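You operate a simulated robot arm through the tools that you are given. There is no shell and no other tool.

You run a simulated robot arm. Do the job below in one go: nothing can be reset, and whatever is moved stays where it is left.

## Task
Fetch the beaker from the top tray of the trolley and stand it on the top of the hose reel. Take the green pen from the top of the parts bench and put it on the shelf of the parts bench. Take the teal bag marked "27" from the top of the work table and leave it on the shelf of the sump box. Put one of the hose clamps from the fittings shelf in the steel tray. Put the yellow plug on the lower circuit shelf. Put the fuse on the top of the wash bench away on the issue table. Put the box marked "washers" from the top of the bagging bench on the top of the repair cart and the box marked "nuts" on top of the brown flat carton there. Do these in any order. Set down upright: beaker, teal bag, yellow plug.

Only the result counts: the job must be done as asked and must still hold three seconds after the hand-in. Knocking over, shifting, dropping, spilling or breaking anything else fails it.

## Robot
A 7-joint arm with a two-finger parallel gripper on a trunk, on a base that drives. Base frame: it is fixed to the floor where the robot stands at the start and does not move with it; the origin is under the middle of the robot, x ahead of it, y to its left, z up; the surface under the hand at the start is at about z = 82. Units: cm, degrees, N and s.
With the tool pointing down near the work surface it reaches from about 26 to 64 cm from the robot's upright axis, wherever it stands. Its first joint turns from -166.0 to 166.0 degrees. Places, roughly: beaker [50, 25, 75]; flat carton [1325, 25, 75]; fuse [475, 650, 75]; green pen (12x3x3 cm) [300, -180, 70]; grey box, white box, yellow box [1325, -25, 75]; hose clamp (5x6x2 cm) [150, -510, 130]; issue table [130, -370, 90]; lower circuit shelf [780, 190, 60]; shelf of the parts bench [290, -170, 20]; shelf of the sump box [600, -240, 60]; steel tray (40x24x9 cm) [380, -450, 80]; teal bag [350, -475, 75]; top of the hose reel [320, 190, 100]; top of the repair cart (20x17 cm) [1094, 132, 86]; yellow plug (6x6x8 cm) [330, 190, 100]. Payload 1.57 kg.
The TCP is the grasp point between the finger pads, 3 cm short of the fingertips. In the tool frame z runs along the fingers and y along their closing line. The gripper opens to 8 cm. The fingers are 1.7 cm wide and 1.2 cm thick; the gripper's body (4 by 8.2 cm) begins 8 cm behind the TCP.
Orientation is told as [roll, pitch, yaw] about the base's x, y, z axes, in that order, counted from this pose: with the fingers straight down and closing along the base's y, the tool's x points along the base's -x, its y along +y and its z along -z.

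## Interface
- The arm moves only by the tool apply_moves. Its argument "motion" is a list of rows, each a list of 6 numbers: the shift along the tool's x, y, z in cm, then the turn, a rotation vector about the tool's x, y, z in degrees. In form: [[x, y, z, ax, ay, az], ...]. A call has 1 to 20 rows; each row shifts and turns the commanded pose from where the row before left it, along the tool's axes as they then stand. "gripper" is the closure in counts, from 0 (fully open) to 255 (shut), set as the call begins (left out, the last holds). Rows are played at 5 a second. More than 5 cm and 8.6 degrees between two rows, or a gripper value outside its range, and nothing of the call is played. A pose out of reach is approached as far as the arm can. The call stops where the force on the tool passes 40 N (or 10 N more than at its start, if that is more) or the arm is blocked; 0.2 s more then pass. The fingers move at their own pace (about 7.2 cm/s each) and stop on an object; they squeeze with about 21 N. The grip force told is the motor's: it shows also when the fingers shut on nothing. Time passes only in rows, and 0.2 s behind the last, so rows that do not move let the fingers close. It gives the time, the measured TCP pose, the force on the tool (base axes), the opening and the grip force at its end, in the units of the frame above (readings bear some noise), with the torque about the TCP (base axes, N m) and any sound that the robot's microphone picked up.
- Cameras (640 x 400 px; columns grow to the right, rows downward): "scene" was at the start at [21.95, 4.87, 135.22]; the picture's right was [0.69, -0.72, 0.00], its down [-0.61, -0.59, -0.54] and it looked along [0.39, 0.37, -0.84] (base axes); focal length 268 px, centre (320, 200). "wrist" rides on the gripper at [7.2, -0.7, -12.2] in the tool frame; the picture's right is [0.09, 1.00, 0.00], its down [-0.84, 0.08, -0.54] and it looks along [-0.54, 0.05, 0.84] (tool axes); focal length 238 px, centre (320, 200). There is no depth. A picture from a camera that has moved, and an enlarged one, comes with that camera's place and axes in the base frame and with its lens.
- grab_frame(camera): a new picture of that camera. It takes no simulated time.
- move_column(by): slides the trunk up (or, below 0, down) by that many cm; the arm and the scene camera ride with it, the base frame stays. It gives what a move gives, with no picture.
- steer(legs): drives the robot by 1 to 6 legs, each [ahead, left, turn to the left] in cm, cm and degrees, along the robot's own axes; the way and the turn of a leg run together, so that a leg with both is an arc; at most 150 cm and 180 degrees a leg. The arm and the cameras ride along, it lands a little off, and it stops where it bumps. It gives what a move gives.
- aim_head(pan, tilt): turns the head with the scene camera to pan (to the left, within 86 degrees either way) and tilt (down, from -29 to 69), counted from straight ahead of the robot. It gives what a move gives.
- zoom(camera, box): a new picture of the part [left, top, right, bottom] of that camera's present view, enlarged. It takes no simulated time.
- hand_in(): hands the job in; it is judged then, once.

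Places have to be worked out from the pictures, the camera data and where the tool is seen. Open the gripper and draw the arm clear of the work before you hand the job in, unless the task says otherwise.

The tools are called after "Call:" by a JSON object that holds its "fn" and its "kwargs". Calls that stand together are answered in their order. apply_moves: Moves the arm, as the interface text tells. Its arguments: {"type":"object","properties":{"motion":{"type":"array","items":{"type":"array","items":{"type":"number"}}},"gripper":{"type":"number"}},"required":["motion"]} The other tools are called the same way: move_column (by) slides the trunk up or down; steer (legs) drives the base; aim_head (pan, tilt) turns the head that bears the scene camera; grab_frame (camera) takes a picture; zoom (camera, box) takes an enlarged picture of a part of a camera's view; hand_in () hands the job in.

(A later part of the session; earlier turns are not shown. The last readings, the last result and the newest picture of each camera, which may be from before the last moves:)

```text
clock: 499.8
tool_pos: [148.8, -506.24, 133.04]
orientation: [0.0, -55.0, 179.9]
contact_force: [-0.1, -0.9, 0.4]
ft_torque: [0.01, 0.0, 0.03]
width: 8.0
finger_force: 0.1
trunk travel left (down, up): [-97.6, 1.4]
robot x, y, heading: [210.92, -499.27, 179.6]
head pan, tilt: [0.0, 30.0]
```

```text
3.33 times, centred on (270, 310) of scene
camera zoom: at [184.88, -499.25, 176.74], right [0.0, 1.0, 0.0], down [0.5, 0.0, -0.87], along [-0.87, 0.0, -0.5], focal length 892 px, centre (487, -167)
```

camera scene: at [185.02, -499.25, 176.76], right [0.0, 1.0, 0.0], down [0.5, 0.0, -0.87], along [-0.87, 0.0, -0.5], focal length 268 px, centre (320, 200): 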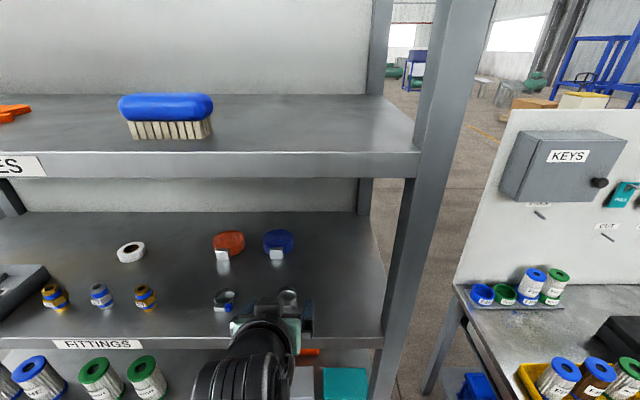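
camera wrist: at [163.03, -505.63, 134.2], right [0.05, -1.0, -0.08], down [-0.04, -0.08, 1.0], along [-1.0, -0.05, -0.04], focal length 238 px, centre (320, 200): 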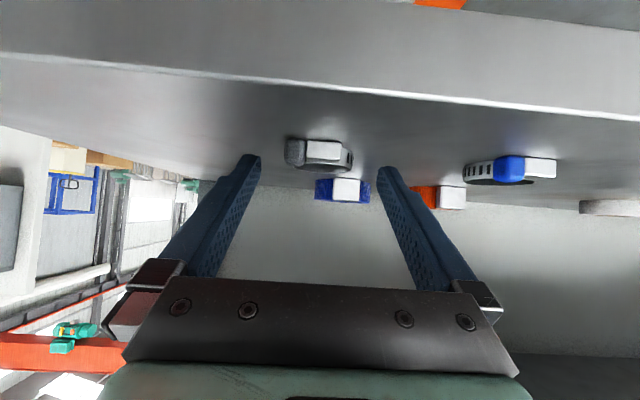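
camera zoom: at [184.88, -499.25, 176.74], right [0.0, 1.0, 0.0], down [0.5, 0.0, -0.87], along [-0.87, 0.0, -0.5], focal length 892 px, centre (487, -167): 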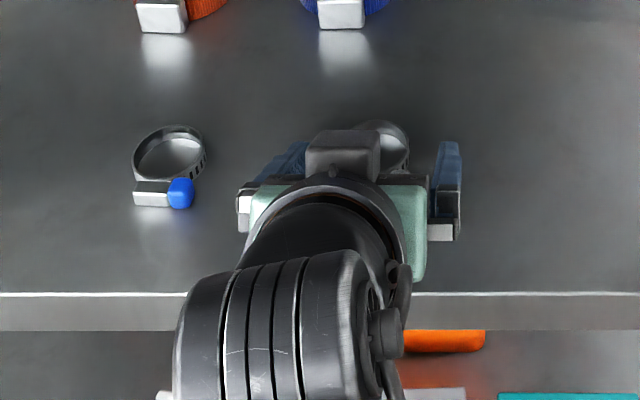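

Centred on the ring. I advance the last 3.8 cm.

Call:
{"fn": "apply_moves", "kwargs": {"motion": [[-0.2, 0, 2, 0, 0, 0], [-0.2, 0, 1.7, 0, 0, 0], [0, 0, 0, 0, 0, 0]]}}

Call:
{"fn": "grab_frame", "kwargs": {"camera": "wrist"}}

```text
clock: 500.6
tool_pos: [145.99, -506.31, 132.45]
orientation: [0.0, -56.1, -180.0]
contact_force: [17.1, -0.1, 25.1]
ft_torque: [0.64, 0.13, -0.34]
width: 7.89
finger_force: 0.0
trunk travel left (down, up): [-97.6, 1.4]
robot x, y, heading: [210.77, -499.19, 180.1]
head pan, tilt: [0.0, 30.0]
```

```text
taken
camera wrist: at [160.2, -505.7, 133.23], right [0.05, -1.0, -0.08], down [-0.02, -0.08, 1.0], along [-1.0, -0.05, -0.02], focal length 238 px, centre (320, 200)
```

wrist: 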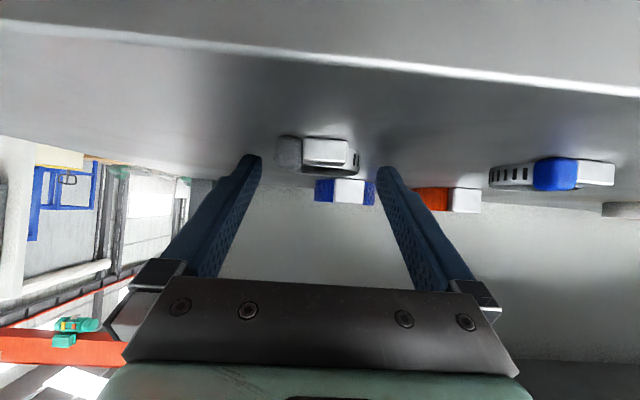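

The fingertips touch the shelf (it is about z 130). I raise 1.6 cm in command so they ride just above it.

Call:
{"fn": "apply_moves", "kwargs": {"motion": [[-0.7, 0, -0.5, 0, 0, 0], [-0.65, 0, -0.45, 0, 0, 0], [0, 0, 0, 0, 0, 0]]}}

Call:
{"fn": "grab_frame", "kwargs": {"camera": "wrist"}}

```text
clock: 501.4
tool_pos: [145.74, -506.11, 133.0]
orientation: [0.0, -55.0, 180.0]
contact_force: [0.4, 0.7, -0.2]
ft_torque: [0.0, -0.03, 0.01]
width: 8.01
finger_force: 0.0
trunk travel left (down, up): [-97.6, 1.4]
robot x, y, heading: [210.65, -499.36, 179.5]
head pan, tilt: [0.0, 30.0]
```

```text
taken
camera wrist: at [159.8, -505.56, 134.12], right [0.05, -1.0, -0.08], down [-0.04, -0.08, 1.0], along [-1.0, -0.05, -0.04], focal length 238 px, centre (320, 200)
```

wrist: 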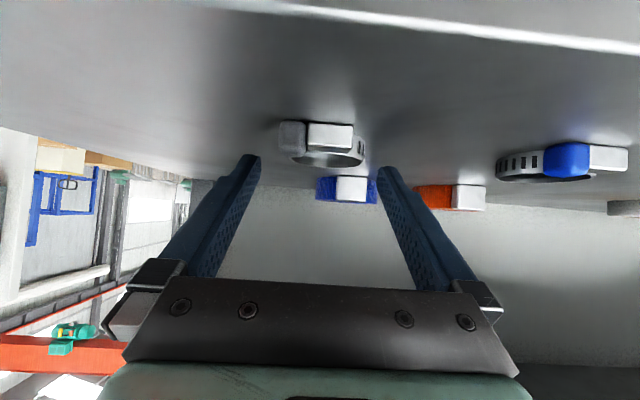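

The shelf is really at z≈130, so the ring's centre is nearer, about x≈146.7. I move the hand back 1.9 cm and down 0.3 cm so the finger pads straddle the ring's middle.

Call:
{"fn": "apply_moves", "kwargs": {"motion": [[0.6, 0, -0.8, 0, 0, 0], [0.74, 0, -0.59, 0, 0, 0], [0, 0, 0, 0, 0, 0]]}}

Call:
{"fn": "zoom", "kwargs": {"camera": "wrist", "box": [220, 90, 420, 215]}}

Call:
{"fn": "zoom", "kwargs": {"camera": "scene", "box": [190, 250, 350, 370]}}

```text
clock: 502.2
tool_pos: [147.47, -506.27, 132.67]
orientation: [0.1, -55.0, -179.9]
contact_force: [-0.1, -1.2, 0.2]
ft_torque: [0.02, 0.02, 0.0]
width: 8.01
finger_force: 0.0
trunk travel left (down, up): [-97.6, 1.4]
robot x, y, heading: [211.18, -499.45, 179.8]
head pan, tilt: [0.0, 30.0]
```

```text
3.20 times, centred on (320, 152) of wrist
camera zoom: at [161.63, -505.73, 133.88], right [0.05, -1.0, -0.08], down [-0.04, -0.08, 1.0], along [-1.0, -0.05, -0.04], focal length 763 px, centre (320, 352)
```

zoom: 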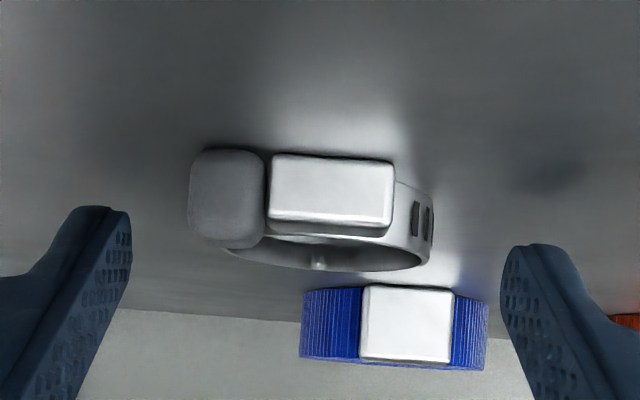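

```text
3.33 times, centred on (270, 310) of scene
camera zoom: at [184.83, -499.26, 176.73], right [0.0, 1.0, 0.0], down [0.5, 0.0, -0.87], along [-0.87, 0.0, -0.5], focal length 892 px, centre (487, -167)
```

zoom: 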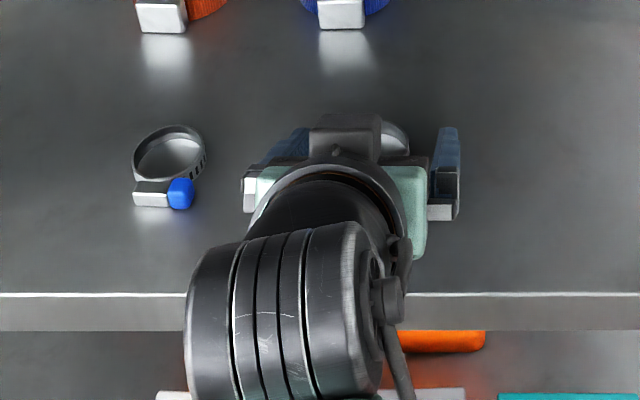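

Cross-checking: the ring spans x≈144.4–148.7 with its band top near z 131.4. I move back another 0.8 cm so the tips sit at the ring's middle, then close.

Call:
{"fn": "apply_moves", "kwargs": {"motion": [[0.54, 0, -0.6, 0, 0, 0], [0, 0, 0, 0, 0, 0]]}}

Call:
{"fn": "apply_moves", "kwargs": {"motion": [[0, 0, 0, 0, 0, 0], [0, 0, 0, 0, 0, 0], [0, 0, 0, 0, 0, 0], [0, 0, 0, 0, 0, 0], [0, 0, 0, 0, 0, 0]], "gripper": 255}}

Call:
{"fn": "zoom", "kwargs": {"camera": "wrist", "box": [220, 90, 420, 215]}}

```text
clock: 502.8
tool_pos: [148.2, -506.31, 132.8]
orientation: [0.0, -55.0, -180.0]
contact_force: [0.2, 0.4, 0.4]
ft_torque: [-0.03, 0.0, 0.0]
width: 8.02
finger_force: 0.0
trunk travel left (down, up): [-97.6, 1.4]
robot x, y, heading: [210.88, -499.13, 179.8]
head pan, tilt: [0.0, 30.0]
```

```text
clock: 504.0
tool_pos: [148.23, -506.37, 132.63]
orientation: [0.1, -55.1, 180.0]
contact_force: [-0.7, -0.1, 1.0]
ft_torque: [-0.03, 0.03, 0.05]
width: 4.18
finger_force: 21.1
trunk travel left (down, up): [-97.6, 1.4]
robot x, y, heading: [211.07, -499.32, 179.8]
head pan, tilt: [0.0, 30.0]
```

```text
3.20 times, centred on (320, 152) of wrist
camera zoom: at [162.39, -505.68, 133.79], right [0.05, -1.0, -0.08], down [-0.04, -0.08, 1.0], along [-1.0, -0.05, -0.04], focal length 763 px, centre (320, 352)
```

zoom: 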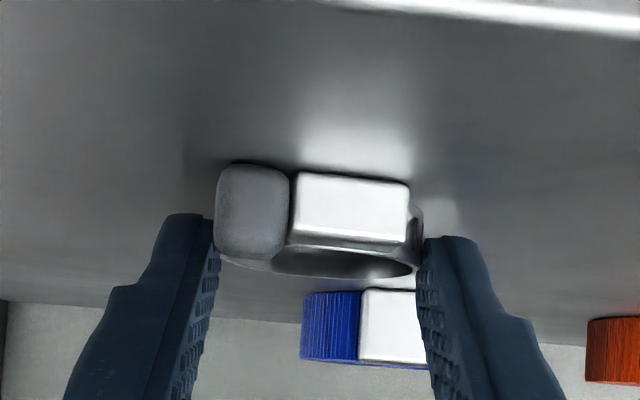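

Gripped at 4.2 cm. I lift gently and look.

Call:
{"fn": "apply_moves", "kwargs": {"motion": [[-0.4, 0, -0.3, 0, 0, 0], [-0.8, 0, -0.57, 0, 0, 0], [-1.6, 0, -1.15, 0, 0, 0], [-1.6, 0, -1.15, 0, 0, 0], [0, 0, 0, 0, 0, 0]]}}

Call:
{"fn": "grab_frame", "kwargs": {"camera": "wrist"}}

```text
clock: 505.2
tool_pos: [148.39, -506.3, 138.07]
orientation: [0.0, -55.1, 180.0]
contact_force: [0.1, -0.3, -0.1]
ft_torque: [0.01, -0.02, 0.02]
width: 4.2
finger_force: 21.4
trunk travel left (down, up): [-97.6, 1.4]
robot x, y, heading: [211.03, -499.28, 180.0]
head pan, tilt: [0.0, 30.0]
```

```text
taken
camera wrist: at [162.47, -505.71, 139.22], right [0.05, -1.0, -0.08], down [-0.04, -0.08, 1.0], along [-1.0, -0.05, -0.04], focal length 238 px, centre (320, 200)
```

wrist: 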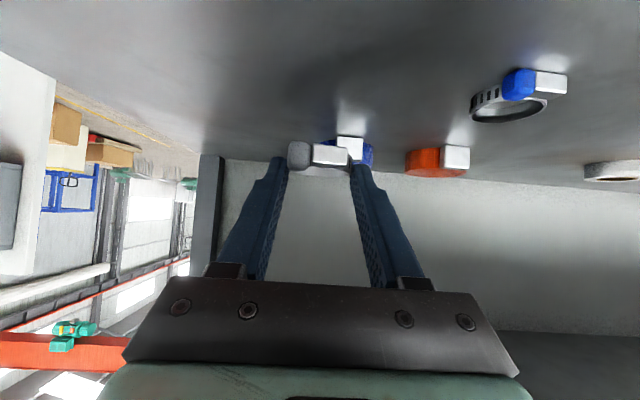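

The clamp is held level. I back out of the shelf, raise a bit, and turn towards the work table.

Call:
{"fn": "steer", "kwargs": {"legs": [[-27, 0, 0], [0, 0, 90], [0, 0, 90]]}}

Call:
{"fn": "aim_head", "kwargs": {"pan": 0, "tilt": 30}}

Call:
{"fn": "grab_frame", "kwargs": {"camera": "scene"}}

Call:
{"fn": "grab_frame", "kwargs": {"camera": "wrist"}}

```text
clock: 514.8
tool_pos: [300.5, -492.15, 138.15]
orientation: [0.0, -54.9, 0.3]
contact_force: [-0.5, -0.1, -0.1]
ft_torque: [-0.03, 0.04, 0.01]
width: 4.14
finger_force: 20.9
trunk travel left (down, up): [-97.6, 1.4]
robot x, y, heading: [237.9, -499.15, 0.2]
head pan, tilt: [0.0, 30.0]
```

```text
clock: 515.4
tool_pos: [300.47, -492.08, 138.08]
orientation: [0.0, -55.1, 0.3]
contact_force: [0.0, -0.3, -0.8]
ft_torque: [0.02, 0.0, 0.01]
width: 4.12
finger_force: 20.8
trunk travel left (down, up): [-97.6, 1.4]
robot x, y, heading: [238.09, -499.51, 0.5]
head pan, tilt: [0.0, 30.0]
```

```text
taken
camera scene: at [263.94, -499.2, 176.73], right [0.01, -1.0, 0.0], down [-0.5, 0.0, -0.87], along [0.87, 0.0, -0.5], focal length 268 px, centre (320, 200)
```

scene: 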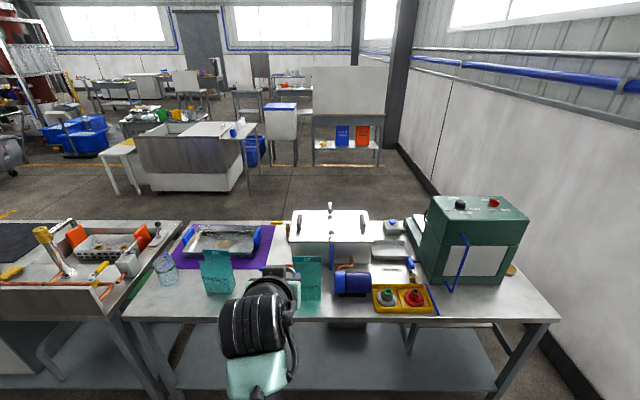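

```text
taken
camera wrist: at [286.42, -492.81, 139.19], right [-0.06, 1.0, -0.08], down [0.04, 0.08, 1.0], along [1.0, 0.06, -0.04], focal length 238 px, centre (320, 200)
```

wrist: 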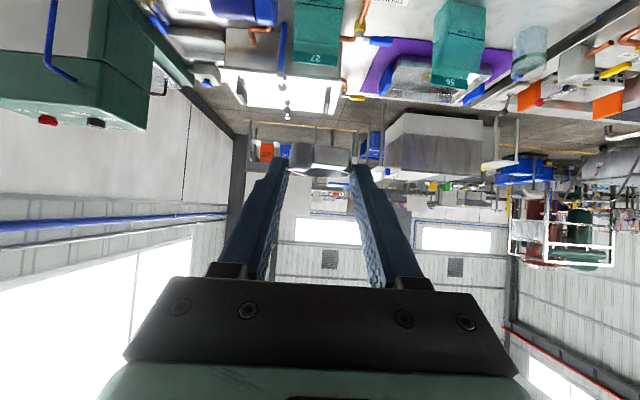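

Call:
{"fn": "zoom", "kwargs": {"camera": "scene", "box": [120, 190, 440, 350]}}

Call:
{"fn": "zoom", "kwargs": {"camera": "scene", "box": [140, 205, 290, 300]}}

```text
2.00 times, centred on (280, 270) of scene
camera zoom: at [263.94, -499.2, 176.73], right [0.01, -1.0, 0.0], down [-0.5, 0.0, -0.87], along [0.87, 0.0, -0.5], focal length 535 px, centre (400, 60)
```

zoom: 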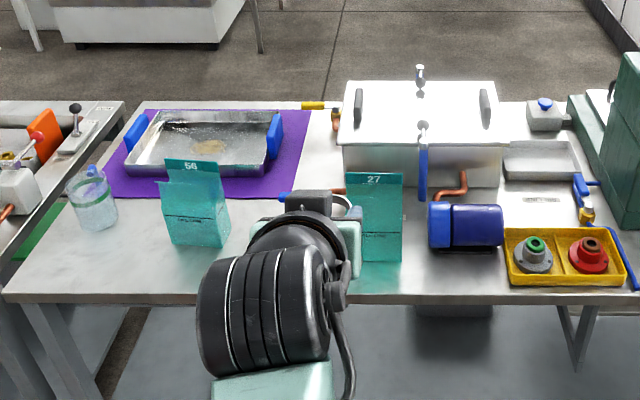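

```text
4.21 times, centred on (215, 252) of scene
camera zoom: at [263.94, -499.2, 176.73], right [0.01, -1.0, 0.0], down [-0.5, 0.0, -0.87], along [0.87, 0.0, -0.5], focal length 1127 px, centre (762, -21)
```

zoom: 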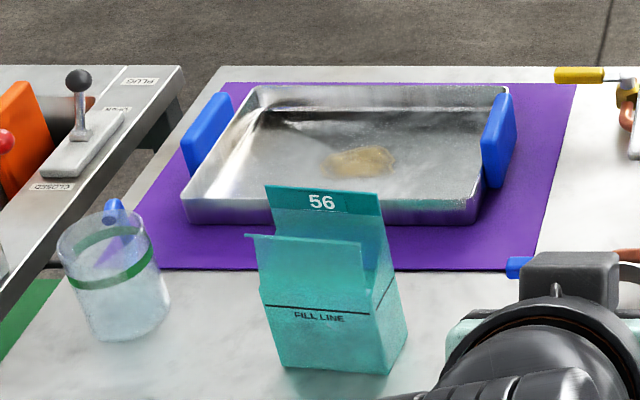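

The steel tray (blue handles, purple mat) is centred near (380, −446) with the table's west edge at x≈334, and bag 56 and a jar stand before it. I'll come in steeply from above. First I steepen the hand to ~28° and strafe to line up.

Call:
{"fn": "apply_moves", "kwargs": {"motion": [[0, 0, 0, 0, 7, 0], [0, 0, 0, 0, 7, 0], [0, 0, 0, 0, 7, 0], [0, 0, 0, 0, 6, 0], [0, 0, 0, 0, 0, 0]]}}

Call:
{"fn": "steer", "kwargs": {"legs": [[0, 46, 0], [40, 0, 0]]}}

Call:
{"fn": "aim_head", "kwargs": {"pan": 0, "tilt": 40}}

Call:
{"fn": "grab_frame", "kwargs": {"camera": "scene"}}

Call:
{"fn": "grab_frame", "kwargs": {"camera": "wrist"}}

```text
clock: 516.5
tool_pos: [300.43, -491.9, 138.09]
orientation: [0.0, -27.8, 0.4]
contact_force: [-0.4, -1.4, -0.5]
ft_torque: [-0.02, 0.0, 0.02]
width: 4.13
finger_force: 20.1
trunk travel left (down, up): [-97.6, 1.4]
robot x, y, heading: [238.13, -499.54, 0.4]
head pan, tilt: [0.0, 30.0]
```

```text
clock: 521.4
tool_pos: [339.37, -444.81, 138.08]
orientation: [-0.1, -28.0, 0.8]
contact_force: [0.2, 0.5, -1.0]
ft_torque: [-0.01, 0.02, -0.01]
width: 4.12
finger_force: 21.0
trunk travel left (down, up): [-97.6, 1.4]
robot x, y, heading: [276.51, -452.77, 1.0]
head pan, tilt: [0.0, 30.0]
```

```text
clock: 522.1
tool_pos: [339.37, -444.87, 138.05]
orientation: [0.0, -28.0, 0.9]
contact_force: [-0.7, -0.4, -1.7]
ft_torque: [-0.02, 0.03, -0.01]
width: 4.13
finger_force: 20.7
trunk travel left (down, up): [-97.6, 1.4]
robot x, y, heading: [276.92, -453.02, 1.1]
head pan, tilt: [0.0, 40.0]
```

```text
taken
camera scene: at [302.47, -452.44, 175.19], right [0.02, -1.0, 0.0], down [-0.64, -0.01, -0.77], along [0.77, 0.01, -0.64], focal length 268 px, centre (320, 200)
```

scene: 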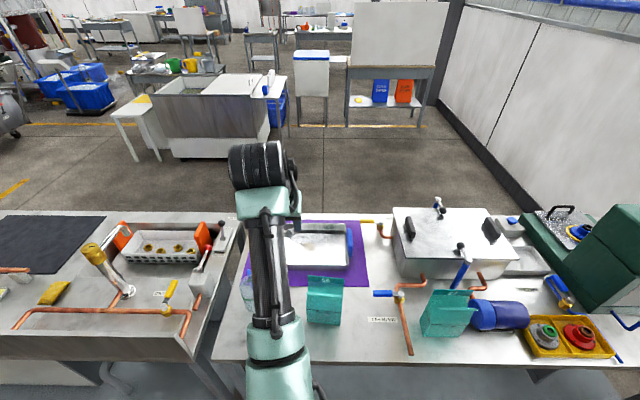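

```text
taken
camera wrist: at [327.4, -445.75, 145.48], right [-0.1, 0.99, -0.04], down [0.48, 0.09, 0.87], along [0.87, 0.06, -0.49], focal length 238 px, centre (320, 200)
```

wrist: 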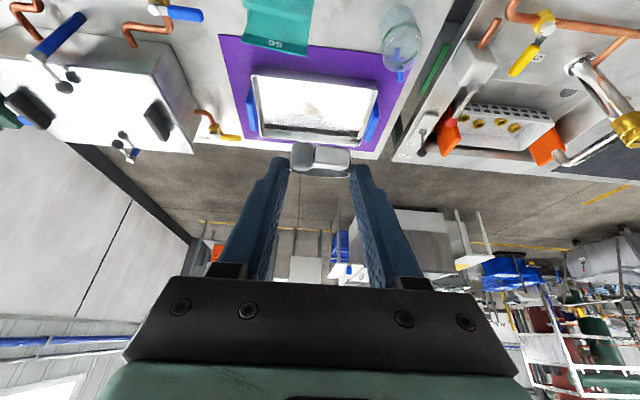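

Tray centre confirmed at about (381, −446). I drive 35 cm ahead; hand still high above the bag.

Call:
{"fn": "steer", "kwargs": {"legs": [[35, 0, -1]]}}

Call:
{"fn": "move_column", "kwargs": {"by": -20}}

Call:
{"fn": "grab_frame", "kwargs": {"camera": "scene"}}

Call:
{"fn": "grab_frame", "kwargs": {"camera": "wrist"}}

```text
clock: 524.4
tool_pos: [374.47, -445.65, 138.09]
orientation: [0.0, -28.0, 0.0]
contact_force: [0.4, -0.6, -0.2]
ft_torque: [-0.03, -0.03, 0.0]
width: 4.13
finger_force: 20.9
trunk travel left (down, up): [-97.6, 1.4]
robot x, y, heading: [311.97, -452.48, -0.1]
head pan, tilt: [0.0, 40.0]
```

```text
clock: 526.5
tool_pos: [374.56, -445.6, 118.22]
orientation: [-0.1, -28.0, -0.1]
contact_force: [-0.5, -0.2, 0.1]
ft_torque: [-0.03, -0.02, 0.01]
width: 4.13
finger_force: 20.4
trunk travel left (down, up): [-77.6, 21.4]
robot x, y, heading: [312.04, -452.61, 0.0]
head pan, tilt: [0.0, 40.0]
```

```text
taken
camera scene: at [337.48, -452.64, 155.2], right [0.0, -1.0, 0.0], down [-0.64, 0.0, -0.77], along [0.77, 0.0, -0.64], focal length 268 px, centre (320, 200)
```

scene: 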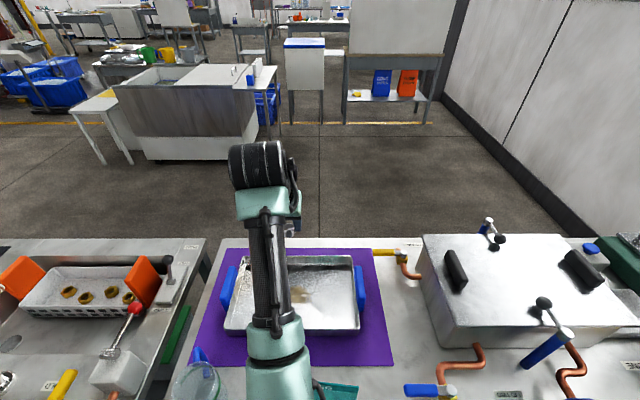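

```text
taken
camera wrist: at [362.54, -446.38, 125.52], right [-0.08, 1.0, -0.04], down [0.48, 0.08, 0.87], along [0.87, 0.05, -0.49], focal length 238 px, centre (320, 200)
```

wrist: 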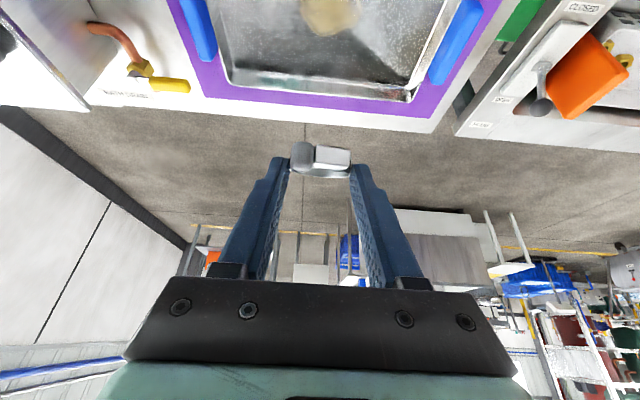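

The elbow would drop onto bag 56 if I used the trunk, so from here I lower with the arm only (elbow stays ~z 120), moving 4 cm forward on the way.

Call:
{"fn": "apply_moves", "kwargs": {"motion": [[-1.8, 0, 0.9, 0, 0, 0], [-1.8, 0, 0.9, 0, 0, 0], [1.88, 0, 3.53, 0, 0, 0], [1.88, 0, 3.53, 0, 0, 0], [1.88, 0, 3.53, 0, 0, 0], [1.88, 0, 3.53, 0, 0, 0], [0, 0, 0, 0, 0, 0]]}}

Call:
{"fn": "grab_frame", "kwargs": {"camera": "scene"}}

Call:
{"fn": "grab_frame", "kwargs": {"camera": "wrist"}}

```text
clock: 528.1
tool_pos: [378.62, -445.63, 102.08]
orientation: [0.1, -28.0, -0.1]
contact_force: [-0.2, 0.6, -0.6]
ft_torque: [-0.01, 0.01, -0.02]
width: 4.1
finger_force: 20.8
trunk travel left (down, up): [-77.6, 21.4]
robot x, y, heading: [312.41, -452.88, -0.3]
head pan, tilt: [0.0, 40.0]
```

```text
taken
camera scene: at [337.47, -452.64, 155.2], right [0.0, -1.0, 0.0], down [-0.64, 0.0, -0.77], along [0.77, 0.0, -0.64], focal length 268 px, centre (320, 200)
```

scene: 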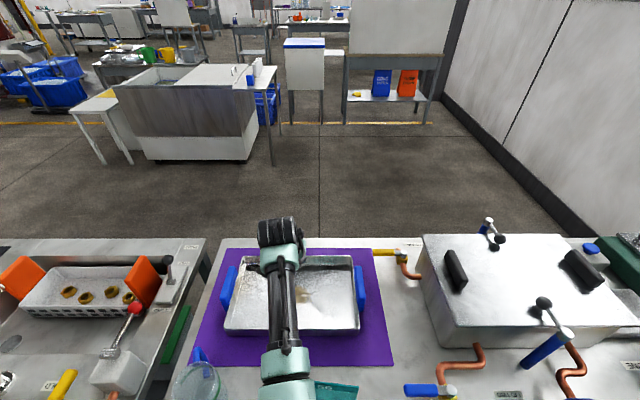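

```text
taken
camera wrist: at [366.56, -446.47, 109.54], right [-0.08, 1.0, -0.04], down [0.48, 0.08, 0.87], along [0.87, 0.05, -0.49], focal length 238 px, centre (320, 200)
```

wrist: 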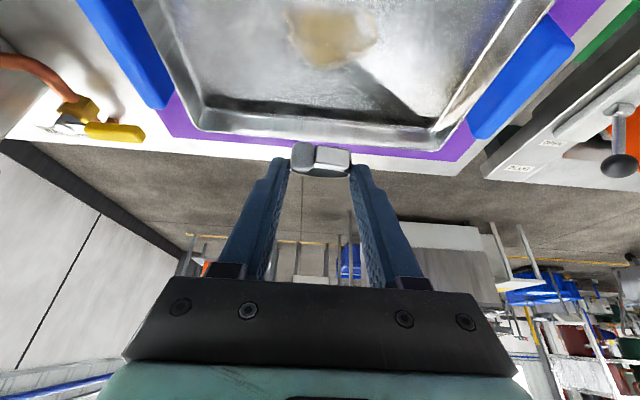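

Clamp is over the tray. I lower 13 cm more with the arm.

Call:
{"fn": "apply_moves", "kwargs": {"motion": [[1.88, 0, 3.53, 0, 0, 0], [1.88, 0, 3.53, 0, 0, 0], [1.64, 0, 3.09, 0, 0, 0], [0.7, 0, 1.32, 0, 0, 0], [0, 0, 0, 0, 0, 0]]}}

Call:
{"fn": "grab_frame", "kwargs": {"camera": "wrist"}}

Call:
{"fn": "grab_frame", "kwargs": {"camera": "scene"}}

```text
clock: 529.4
tool_pos: [378.66, -445.65, 89.15]
orientation: [0.0, -28.0, -0.2]
contact_force: [0.2, -0.4, -0.1]
ft_torque: [-0.02, -0.01, 0.01]
width: 4.13
finger_force: 21.2
trunk travel left (down, up): [-77.6, 21.4]
robot x, y, heading: [312.08, -452.77, 0.2]
head pan, tilt: [0.0, 40.0]
```

```text
taken
camera wrist: at [366.61, -446.36, 96.62], right [-0.08, 1.0, -0.04], down [0.48, 0.08, 0.87], along [0.87, 0.05, -0.49], focal length 238 px, centre (320, 200)
```

wrist: 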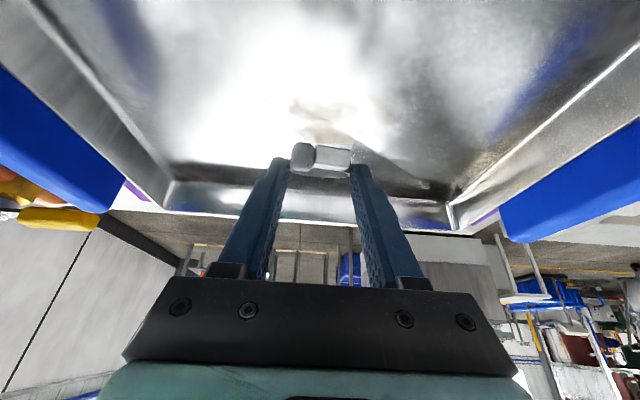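

```text
taken
camera scene: at [337.48, -452.64, 155.2], right [0.0, -1.0, 0.0], down [-0.64, 0.0, -0.77], along [0.77, 0.0, -0.64], focal length 268 px, centre (320, 200)
```

scene: 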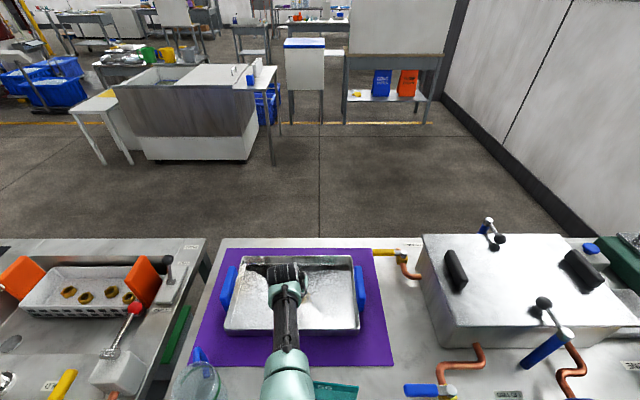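

Inside the tray now. I continue down carefully until contact.

Call:
{"fn": "apply_moves", "kwargs": {"motion": [[0.47, 0, 0.88, 0, 0, 0], [0.35, 0, 0.66, 0, 0, 0], [0.24, 0, 0.44, 0, 0, 0], [0.14, 0, 0.26, 0, 0, 0], [0, 0, 0, 0, 0, 0]]}}

```text
clock: 530.5
tool_pos: [378.45, -445.81, 87.13]
orientation: [-0.1, -28.1, 0.0]
contact_force: [-0.2, -0.5, 0.4]
ft_torque: [-0.01, 0.02, 0.02]
width: 4.13
finger_force: 20.9
out of reach, approached as far as the arm can: row 4
trunk travel left (down, up): [-77.6, 21.4]
robot x, y, heading: [311.89, -452.6, 0.1]
head pan, tilt: [0.0, 40.0]
```

The arm is at its limit; the last bit I do with the trunk.

Call:
{"fn": "move_column", "kwargs": {"by": -1}}

Call:
{"fn": "grab_frame", "kwargs": {"camera": "wrist"}}

```text
clock: 531.1
tool_pos: [378.54, -445.74, 86.06]
orientation: [0.0, -28.0, -0.1]
contact_force: [-0.4, -0.8, -0.5]
ft_torque: [0.0, -0.02, 0.03]
width: 4.15
finger_force: 21.2
trunk travel left (down, up): [-76.6, 22.4]
robot x, y, heading: [312.0, -452.42, -0.3]
head pan, tilt: [0.0, 40.0]
```

```text
taken
camera wrist: at [366.42, -446.47, 93.49], right [-0.08, 1.0, -0.04], down [0.48, 0.08, 0.87], along [0.87, 0.05, -0.49], focal length 238 px, centre (320, 200)
```

wrist: 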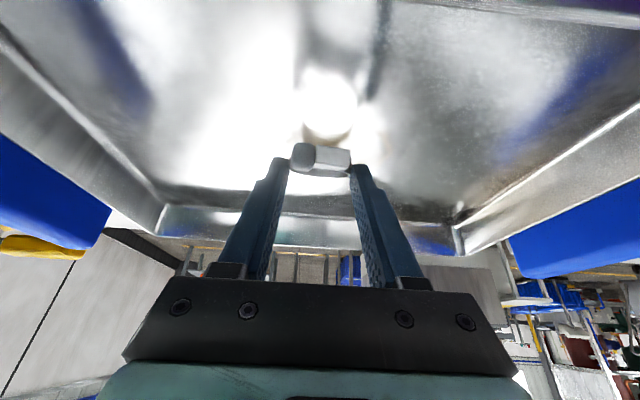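

The reflection shows about 2 cm to go. I lower 1.3 cm, then check.

Call:
{"fn": "move_column", "kwargs": {"by": -1.3}}

Call:
{"fn": "grab_frame", "kwargs": {"camera": "wrist"}}

```text
clock: 531.7
tool_pos: [378.58, -445.68, 85.31]
orientation: [0.1, -28.6, 0.1]
contact_force: [0.9, 1.8, 13.5]
ft_torque: [0.08, -0.51, 0.07]
width: 4.17
finger_force: 20.8
trunk travel left (down, up): [-75.3, 23.7]
robot x, y, heading: [312.53, -452.4, 0.1]
head pan, tilt: [0.0, 40.0]
```

```text
taken
camera wrist: at [366.6, -446.39, 92.48], right [-0.08, 1.0, -0.04], down [0.48, 0.08, 0.88], along [0.88, 0.05, -0.48], focal length 238 px, centre (320, 200)
```

wrist: 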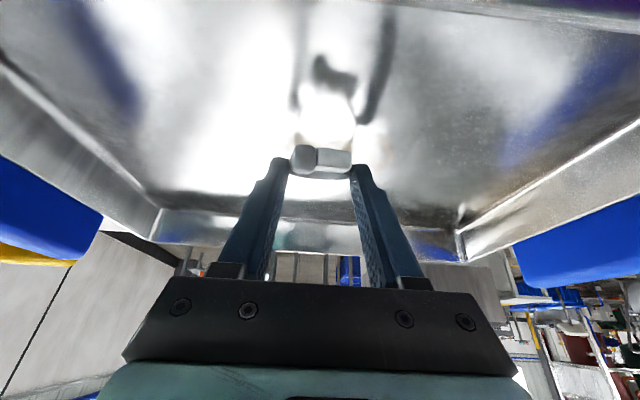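

Contact. I open the fingers and lift with the trunk.

Call:
{"fn": "apply_moves", "kwargs": {"motion": [[0, 0, 0, 0, 0, 0], [0, 0, 0, 0, 0, 0], [0, 0, 0, 0, 0, 0]], "gripper": 40}}

Call:
{"fn": "move_column", "kwargs": {"by": 8}}

Call:
{"fn": "grab_frame", "kwargs": {"camera": "wrist"}}

```text
clock: 532.5
tool_pos: [378.55, -445.71, 84.83]
orientation: [0.1, -28.0, -0.1]
contact_force: [0.2, -0.6, -0.1]
ft_torque: [-0.02, 0.02, 0.03]
width: 6.75
finger_force: 0.0
trunk travel left (down, up): [-75.3, 23.7]
robot x, y, heading: [312.01, -452.73, 0.0]
head pan, tilt: [0.0, 40.0]
```

```text
clock: 533.7
tool_pos: [378.54, -445.75, 92.76]
orientation: [0.0, -28.0, 0.1]
contact_force: [0.4, 0.5, -1.4]
ft_torque: [-0.01, 0.02, -0.03]
width: 6.73
finger_force: 0.0
trunk travel left (down, up): [-83.3, 15.7]
robot x, y, heading: [312.33, -452.68, 0.2]
head pan, tilt: [0.0, 40.0]
```

```text
taken
camera wrist: at [366.43, -446.46, 100.19], right [-0.08, 1.0, -0.04], down [0.48, 0.08, 0.87], along [0.87, 0.05, -0.49], focal length 238 px, centre (320, 200)
```

wrist: 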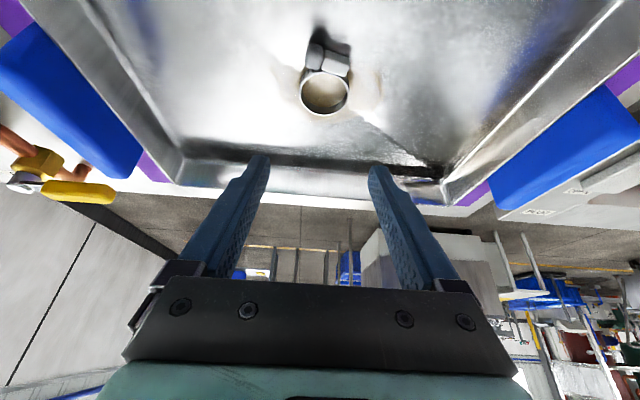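

The clamp lies in the steel tray. I raise the hand well clear and look at bag 27.

Call:
{"fn": "apply_moves", "kwargs": {"motion": [[-1.88, 0, -3.53, 0, 0, 0], [-1.88, 0, -3.53, 0, 0, 0], [-1.88, 0, -3.53, 0, 0, 0], [-1.88, 0, -3.53, 0, 0, 0], [-1.88, 0, -3.53, 0, 0, 0], [0, 0, 0, 0, 0, 0]]}}

Call:
{"fn": "move_column", "kwargs": {"by": 15}}

Call:
{"fn": "steer", "kwargs": {"legs": [[-40, 0, 0], [0, -38, 0]]}}

Call:
{"fn": "aim_head", "kwargs": {"pan": 0, "tilt": 40}}

Call:
{"fn": "grab_frame", "kwargs": {"camera": "scene"}}

Call:
{"fn": "grab_frame", "kwargs": {"camera": "wrist"}}

```text
clock: 535.1
tool_pos: [378.14, -446.03, 112.81]
orientation: [0.0, -28.0, -0.1]
contact_force: [0.5, -0.4, 0.1]
ft_torque: [-0.02, 0.0, -0.03]
width: 6.75
finger_force: 0.0
trunk travel left (down, up): [-83.3, 15.7]
robot x, y, heading: [312.31, -452.4, -0.2]
head pan, tilt: [0.0, 40.0]
```

```text
clock: 536.9
tool_pos: [378.18, -445.97, 127.81]
orientation: [0.1, -28.1, -0.1]
contact_force: [-0.3, -1.3, 0.5]
ft_torque: [-0.03, -0.01, 0.02]
width: 6.72
finger_force: 0.1
trunk travel left (down, up): [-98.3, 0.7]
robot x, y, heading: [311.89, -452.42, -0.0]
head pan, tilt: [0.0, 40.0]
```

```text
clock: 541.4
tool_pos: [337.66, -484.04, 127.85]
orientation: [0.0, -28.0, -0.5]
contact_force: [-0.8, 0.2, -0.3]
ft_torque: [-0.01, -0.02, 0.02]
width: 6.74
finger_force: 0.1
trunk travel left (down, up): [-98.3, 0.7]
robot x, y, heading: [271.42, -490.13, -0.8]
head pan, tilt: [0.0, 40.0]
```

```text
clock: 542.0
tool_pos: [337.71, -484.09, 127.81]
orientation: [0.0, -28.1, -0.5]
contact_force: [0.5, 0.3, -1.1]
ft_torque: [0.03, -0.02, -0.01]
width: 6.74
finger_force: 0.1
trunk travel left (down, up): [-98.3, 0.7]
robot x, y, heading: [271.17, -490.23, -0.6]
head pan, tilt: [0.0, 40.0]
```

```text
taken
camera scene: at [296.87, -490.46, 175.9], right [-0.01, -1.0, 0.0], down [-0.64, 0.01, -0.77], along [0.77, -0.01, -0.64], focal length 268 px, centre (320, 200)
```

scene: 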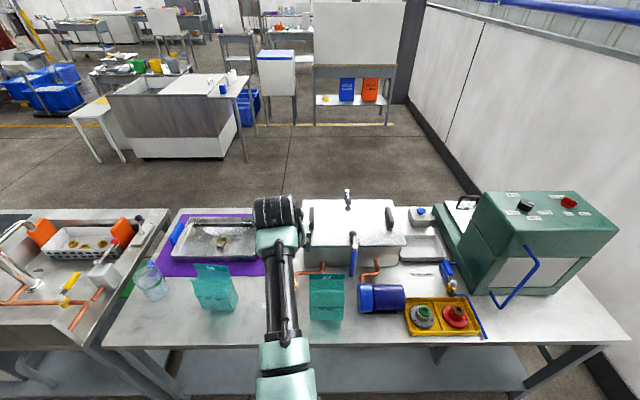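

```text
taken
camera wrist: at [325.61, -484.69, 135.21], right [-0.07, 1.0, -0.04], down [0.48, 0.07, 0.87], along [0.87, 0.04, -0.49], focal length 238 px, centre (320, 200)
```

wrist: 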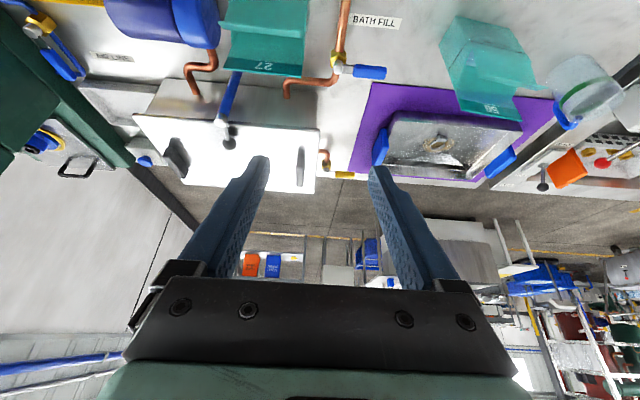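

Call:
{"fn": "zoom", "kwargs": {"camera": "scene", "box": [260, 230, 440, 342]}}

Call:
{"fn": "zoom", "kwargs": {"camera": "wrist", "box": [180, 0, 400, 138]}}

```text
3.56 times, centred on (350, 286) of scene
camera zoom: at [296.87, -490.46, 175.9], right [-0.01, -1.0, 0.0], down [-0.64, 0.01, -0.77], along [0.77, -0.01, -0.64], focal length 952 px, centre (213, -106)
```

zoom: 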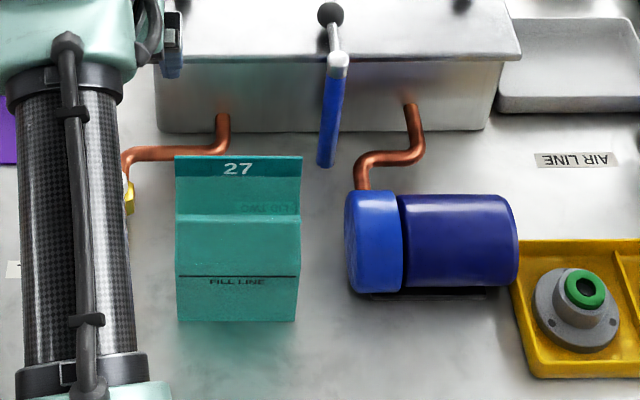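

```text
2.90 times, centred on (290, 69) of wrist
camera zoom: at [325.61, -484.69, 135.21], right [-0.07, 1.0, -0.04], down [0.48, 0.07, 0.87], along [0.87, 0.04, -0.49], focal length 691 px, centre (407, 580)
```

zoom: 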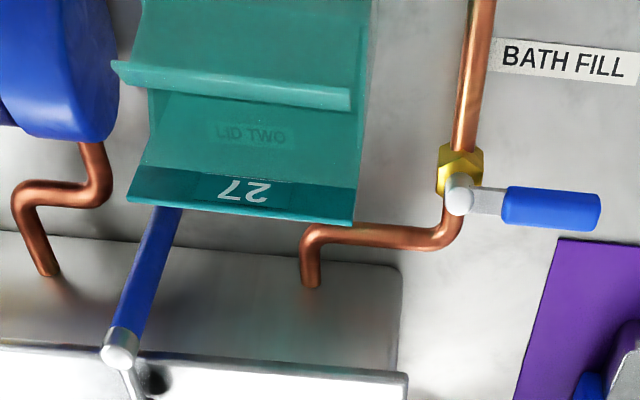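

Bag 27: header top edge at (350.3, −493.6, 99.1), about 12 cm wide along y, with a thin upright header. I'll pinch the header from above with the fingers closing along x. I retract, make the hand vertical and turn it 90°.

Call:
{"fn": "apply_moves", "kwargs": {"motion": [[4.4, 0, -2.3, 0, 0, 0], [4.4, 0, -2.3, 0, 0, 0], [4.4, 0, -2.3, 0, 0, 0], [4.4, 0, -2.3, 0, 0, 0], [4.4, 0, -2.3, 0, 0, 0], [0, 0, 0, 0, 7, 0], [0, 0, 0, 0, 7, 0], [0, 0, 0, 0, 7, 0], [0, 0, 0, 0, 7, 0], [0, 0, 0, 0, 0, 0]], "gripper": 100}}

Call:
{"fn": "apply_moves", "kwargs": {"motion": [[0, 0, 0, 0, 0, -8.2], [0, 0, 0, 0, 0, -8.2], [0, 0, 0, 0, 0, -8.2], [0, 0, 0, 0, 0, -8.2], [0, 0, 0, 0, 0, -8.2], [0, 0, 0, 0, 0, -8.2], [0, 0, 0, 0, 0, -8.2], [0, 0, 0, 0, 0, -8.2], [0, 0, 0, 0, 0, -8.2], [0, 0, 0, 0, 0, -8.2], [0, 0, 0, 0, 0, -8], [0, 0, 0, 0, 0, 0]]}}

Call:
{"fn": "grab_frame", "kwargs": {"camera": "scene"}}

Call:
{"fn": "grab_frame", "kwargs": {"camera": "wrist"}}

```text
clock: 544.2
tool_pos: [313.0, -484.05, 128.01]
orientation: [-0.4, -20.2, -0.4]
contact_force: [0.9, -0.7, 0.4]
ft_torque: [-0.01, -0.01, -0.03]
width: 4.84
finger_force: 0.1
out of reach, approached as far as the arm can: row 7, 8, 9
trunk travel left (down, up): [-98.3, 0.7]
robot x, y, heading: [271.28, -489.97, -0.5]
head pan, tilt: [0.0, 40.0]
```

```text
clock: 546.8
tool_pos: [313.04, -484.2, 127.88]
orientation: [-20.2, 0.6, 89.6]
contact_force: [-0.4, -0.5, 0.0]
ft_torque: [0.04, -0.04, -0.01]
width: 4.85
finger_force: 0.0
trunk travel left (down, up): [-98.3, 0.7]
robot x, y, heading: [271.42, -490.23, -0.5]
head pan, tilt: [0.0, 40.0]
```

```text
taken
camera scene: at [296.87, -490.46, 175.9], right [-0.01, -1.0, 0.0], down [-0.64, 0.01, -0.77], along [0.77, -0.01, -0.64], focal length 268 px, centre (320, 200)
```

scene: 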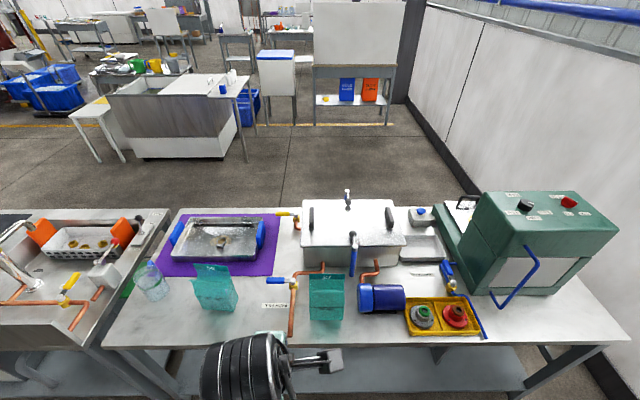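

```text
taken
camera wrist: at [309.4, -491.22, 139.59], right [-0.94, -0.09, -0.34], down [-0.25, 0.84, 0.47], along [0.25, 0.53, -0.81], focal length 238 px, centre (320, 200)
```

wrist: 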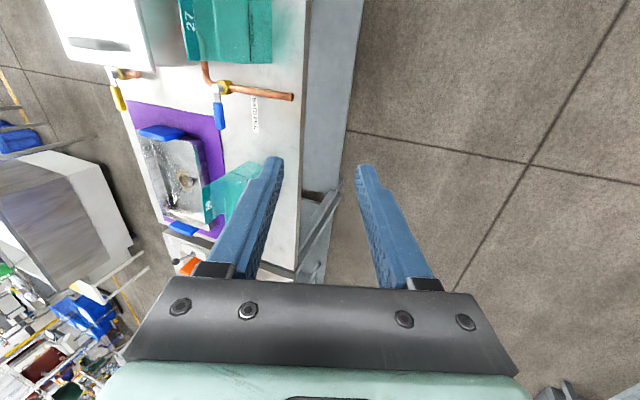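

The tilt only came up to 20°; a wrist limit. I lower the hand here in free space (off the table) and then remove the remaining tilt.

Call:
{"fn": "apply_moves", "kwargs": {"motion": [[0, 1.36, 3.76, 0, 0, 0], [0, 1.36, 3.76, 0, 0, 0], [0, 1.36, 3.76, 0, 0, 0], [0, 1.36, 3.76, 0, 0, 0], [0, 0, 0, -6.7, 0, 0], [0, 0, 0, -6.7, 0, 0], [0, 0, 0, -6.7, 0, 0], [0, 0, 0, 0, 0, 0]]}}

Call:
{"fn": "grab_frame", "kwargs": {"camera": "scene"}}

```text
clock: 548.6
tool_pos: [313.14, -484.22, 111.85]
orientation: [-0.1, 0.4, 89.5]
contact_force: [0.7, 0.3, -1.1]
ft_torque: [-0.01, 0.01, -0.01]
width: 4.84
finger_force: 0.1
trunk travel left (down, up): [-98.3, 0.7]
robot x, y, heading: [271.3, -490.12, -0.7]
head pan, tilt: [0.0, 40.0]
```

```text
taken
camera scene: at [296.84, -490.46, 175.9], right [-0.01, -1.0, 0.0], down [-0.64, 0.01, -0.77], along [0.77, -0.01, -0.64], focal length 268 px, centre (320, 200)
```

scene: 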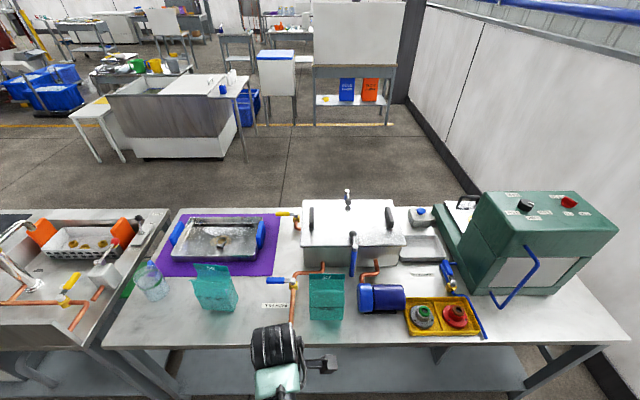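

Hand is vertical and turned. I narrow the opening to ~3.2 cm and drive so the hand hovers over the bag's header, then look closely.

Call:
{"fn": "steer", "kwargs": {"legs": [[0, -9.3, 0.6], [34, 0, 0]]}}

Call:
{"fn": "apply_moves", "kwargs": {"motion": [[0, 0, 0, 0, 0, 0], [0, 0, 0, 0, 0, 0]], "gripper": 150}}

Call:
{"fn": "grab_frame", "kwargs": {"camera": "wrist"}}

Call:
{"fn": "aim_head", "kwargs": {"pan": -15, "tilt": 55}}

Call:
{"fn": "grab_frame", "kwargs": {"camera": "scene"}}

```text
clock: 551.5
tool_pos: [346.96, -492.83, 111.68]
orientation: [-0.2, 0.4, 90.3]
contact_force: [0.3, 0.2, -0.2]
ft_torque: [0.02, -0.01, 0.0]
width: 4.88
finger_force: 0.0
trunk travel left (down, up): [-98.3, 0.7]
robot x, y, heading: [305.06, -499.41, 0.3]
head pan, tilt: [0.0, 40.0]
```

```text
clock: 552.1
tool_pos: [347.02, -492.82, 111.77]
orientation: [0.0, 0.5, 90.2]
contact_force: [0.5, 0.3, -0.2]
ft_torque: [0.0, -0.03, 0.03]
width: 3.32
finger_force: 0.2
trunk travel left (down, up): [-98.3, 0.7]
robot x, y, heading: [305.25, -499.41, 0.2]
head pan, tilt: [0.0, 40.0]
```

```text
taken
camera wrist: at [347.67, -499.97, 124.04], right [-1.0, -0.1, 0.0], down [-0.08, 0.84, 0.54], along [-0.05, 0.53, -0.84], focal length 238 px, centre (320, 200)
```

wrist: 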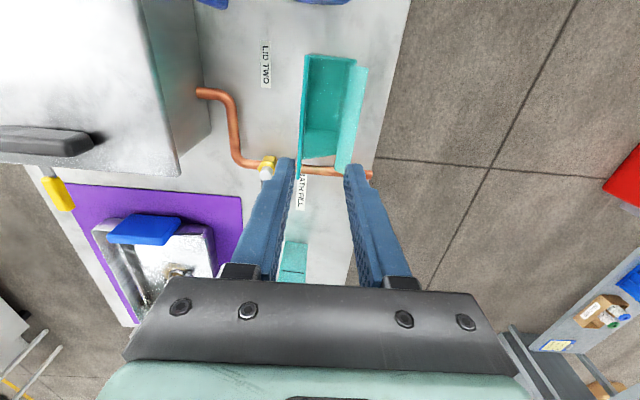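

```text
clock: 552.9
tool_pos: [346.9, -492.89, 111.7]
orientation: [0.0, 0.5, 90.3]
contact_force: [-1.6, -0.5, 0.8]
ft_torque: [0.01, -0.04, 0.02]
width: 3.32
finger_force: 0.2
trunk travel left (down, up): [-98.3, 0.7]
robot x, y, heading: [305.4, -499.02, 0.5]
head pan, tilt: [-15.0, 55.0]
```

```text
taken
camera scene: at [329.21, -501.18, 173.84], right [-0.25, -0.97, 0.0], down [-0.79, 0.21, -0.57], along [0.56, -0.15, -0.82], focal length 268 px, centre (320, 200)
```

scene: 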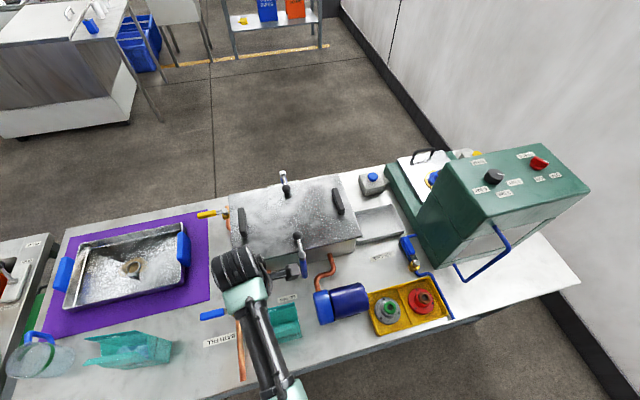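

Call:
{"fn": "zoom", "kwargs": {"camera": "wrist", "box": [230, 40, 430, 200]}}

Call:
{"fn": "zoom", "kwargs": {"camera": "scene", "box": [200, 230, 380, 380]}}

```text
2.50 times, centred on (330, 120) of wrist
camera zoom: at [347.67, -499.96, 124.05], right [-1.0, -0.1, 0.0], down [-0.08, 0.84, 0.54], along [-0.05, 0.53, -0.84], focal length 596 px, centre (295, 400)
```

zoom: 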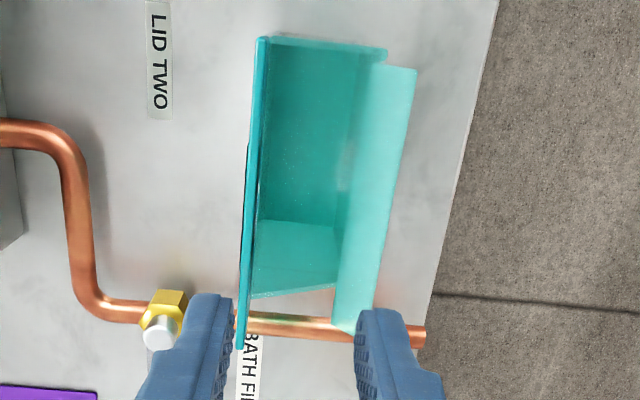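

```text
2.67 times, centred on (290, 305) of scene
camera zoom: at [329.21, -501.18, 173.84], right [-0.25, -0.97, 0.0], down [-0.79, 0.21, -0.57], along [0.56, -0.15, -0.82], focal length 714 px, centre (400, -80)
```

zoom: 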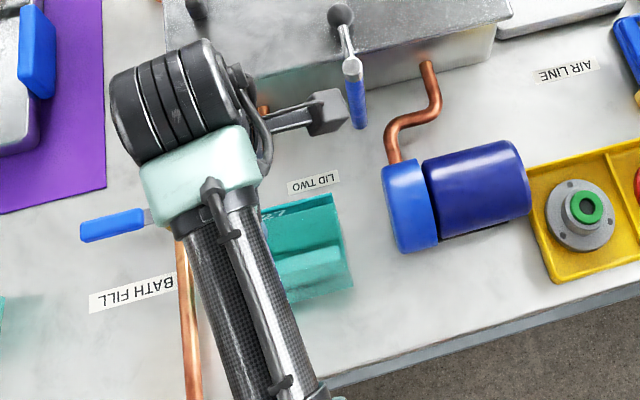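

Seen from above the bag is open-topped with its thin header panel at x≈348.9 and the front panel at x≈344.2. I shift 2 cm in +x to centre on the header and lower 9 cm.

Call:
{"fn": "apply_moves", "kwargs": {"motion": [[0, -2.0, 0, 0, 0, 0], [0, 0, 3, 0, 0, 0], [0, 0, 3, 0, 0, 0], [0, 0, 2.5, 0, 0, 0], [0, 0, 0, 0, 0, 0]]}}

Call:
{"fn": "zoom", "kwargs": {"camera": "wrist", "box": [220, 60, 420, 220]}}

```text
clock: 554.1
tool_pos: [349.0, -493.01, 103.34]
orientation: [-0.1, 0.4, 90.4]
contact_force: [0.5, 0.6, -0.9]
ft_torque: [0.02, 0.02, 0.0]
width: 3.29
finger_force: 0.0
trunk travel left (down, up): [-98.3, 0.7]
robot x, y, heading: [305.07, -499.47, 0.2]
head pan, tilt: [-15.0, 55.0]
```

```text
2.50 times, centred on (320, 140) of wrist
camera zoom: at [349.74, -500.06, 115.62], right [-1.0, -0.1, 0.0], down [-0.08, 0.84, 0.54], along [-0.05, 0.53, -0.84], focal length 596 px, centre (320, 350)
```

zoom: 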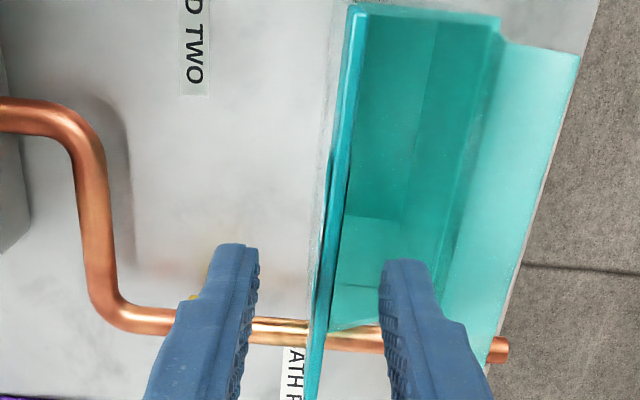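

The header runs between the two fingertips. I lower 4 cm and close.

Call:
{"fn": "apply_moves", "kwargs": {"motion": [[0, 0, 2, 0, 0, 0], [0, 0, 2, 0, 0, 0], [0, 0, 0, 0, 0, 0]]}}

Call:
{"fn": "grab_frame", "kwargs": {"camera": "wrist"}}

Call:
{"fn": "apply_moves", "kwargs": {"motion": [[0, 0, 0, 0, 0, 0], [0, 0, 0, 0, 0, 0], [0, 0, 0, 0, 0, 0], [0, 0, 0, 0, 0, 0]], "gripper": 255}}

Call:
{"fn": "grab_frame", "kwargs": {"camera": "wrist"}}

```text
clock: 554.9
tool_pos: [349.0, -492.75, 99.31]
orientation: [0.0, 0.5, 90.3]
contact_force: [-1.0, -0.5, -0.1]
ft_torque: [0.0, 0.01, 0.01]
width: 3.3
finger_force: 0.0
trunk travel left (down, up): [-98.3, 0.7]
robot x, y, heading: [305.3, -499.66, 0.3]
head pan, tilt: [-15.0, 55.0]
```

```text
taken
camera wrist: at [349.74, -500.01, 111.55], right [-1.0, -0.1, 0.0], down [-0.08, 0.84, 0.54], along [-0.05, 0.53, -0.84], focal length 238 px, centre (320, 200)
```

wrist: 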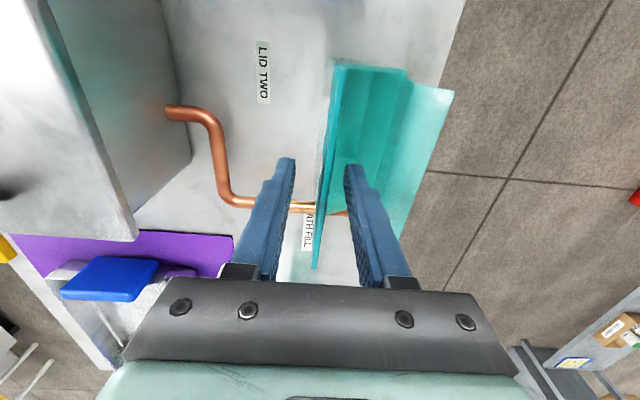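

```text
clock: 555.9
tool_pos: [349.06, -492.91, 99.32]
orientation: [-0.1, 0.5, 90.3]
contact_force: [-0.3, 0.4, 0.2]
ft_torque: [-0.01, -0.04, 0.02]
width: 0.31
finger_force: 21.0
trunk travel left (down, up): [-98.3, 0.7]
robot x, y, heading: [305.4, -499.77, 0.1]
head pan, tilt: [-15.0, 55.0]
```

```text
taken
camera wrist: at [349.74, -500.01, 111.56], right [-1.0, -0.1, 0.0], down [-0.08, 0.84, 0.54], along [-0.05, 0.53, -0.84], focal length 238 px, centre (320, 200)
```

wrist: 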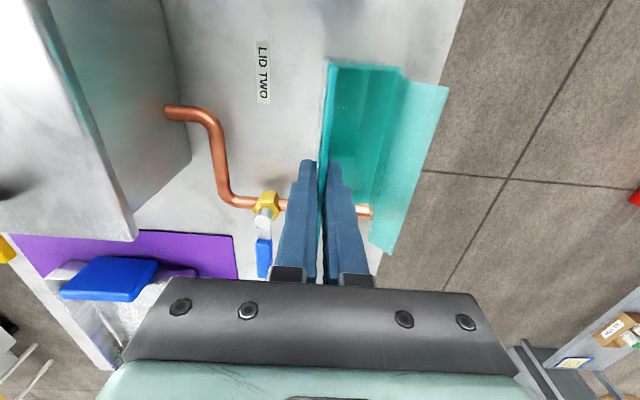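

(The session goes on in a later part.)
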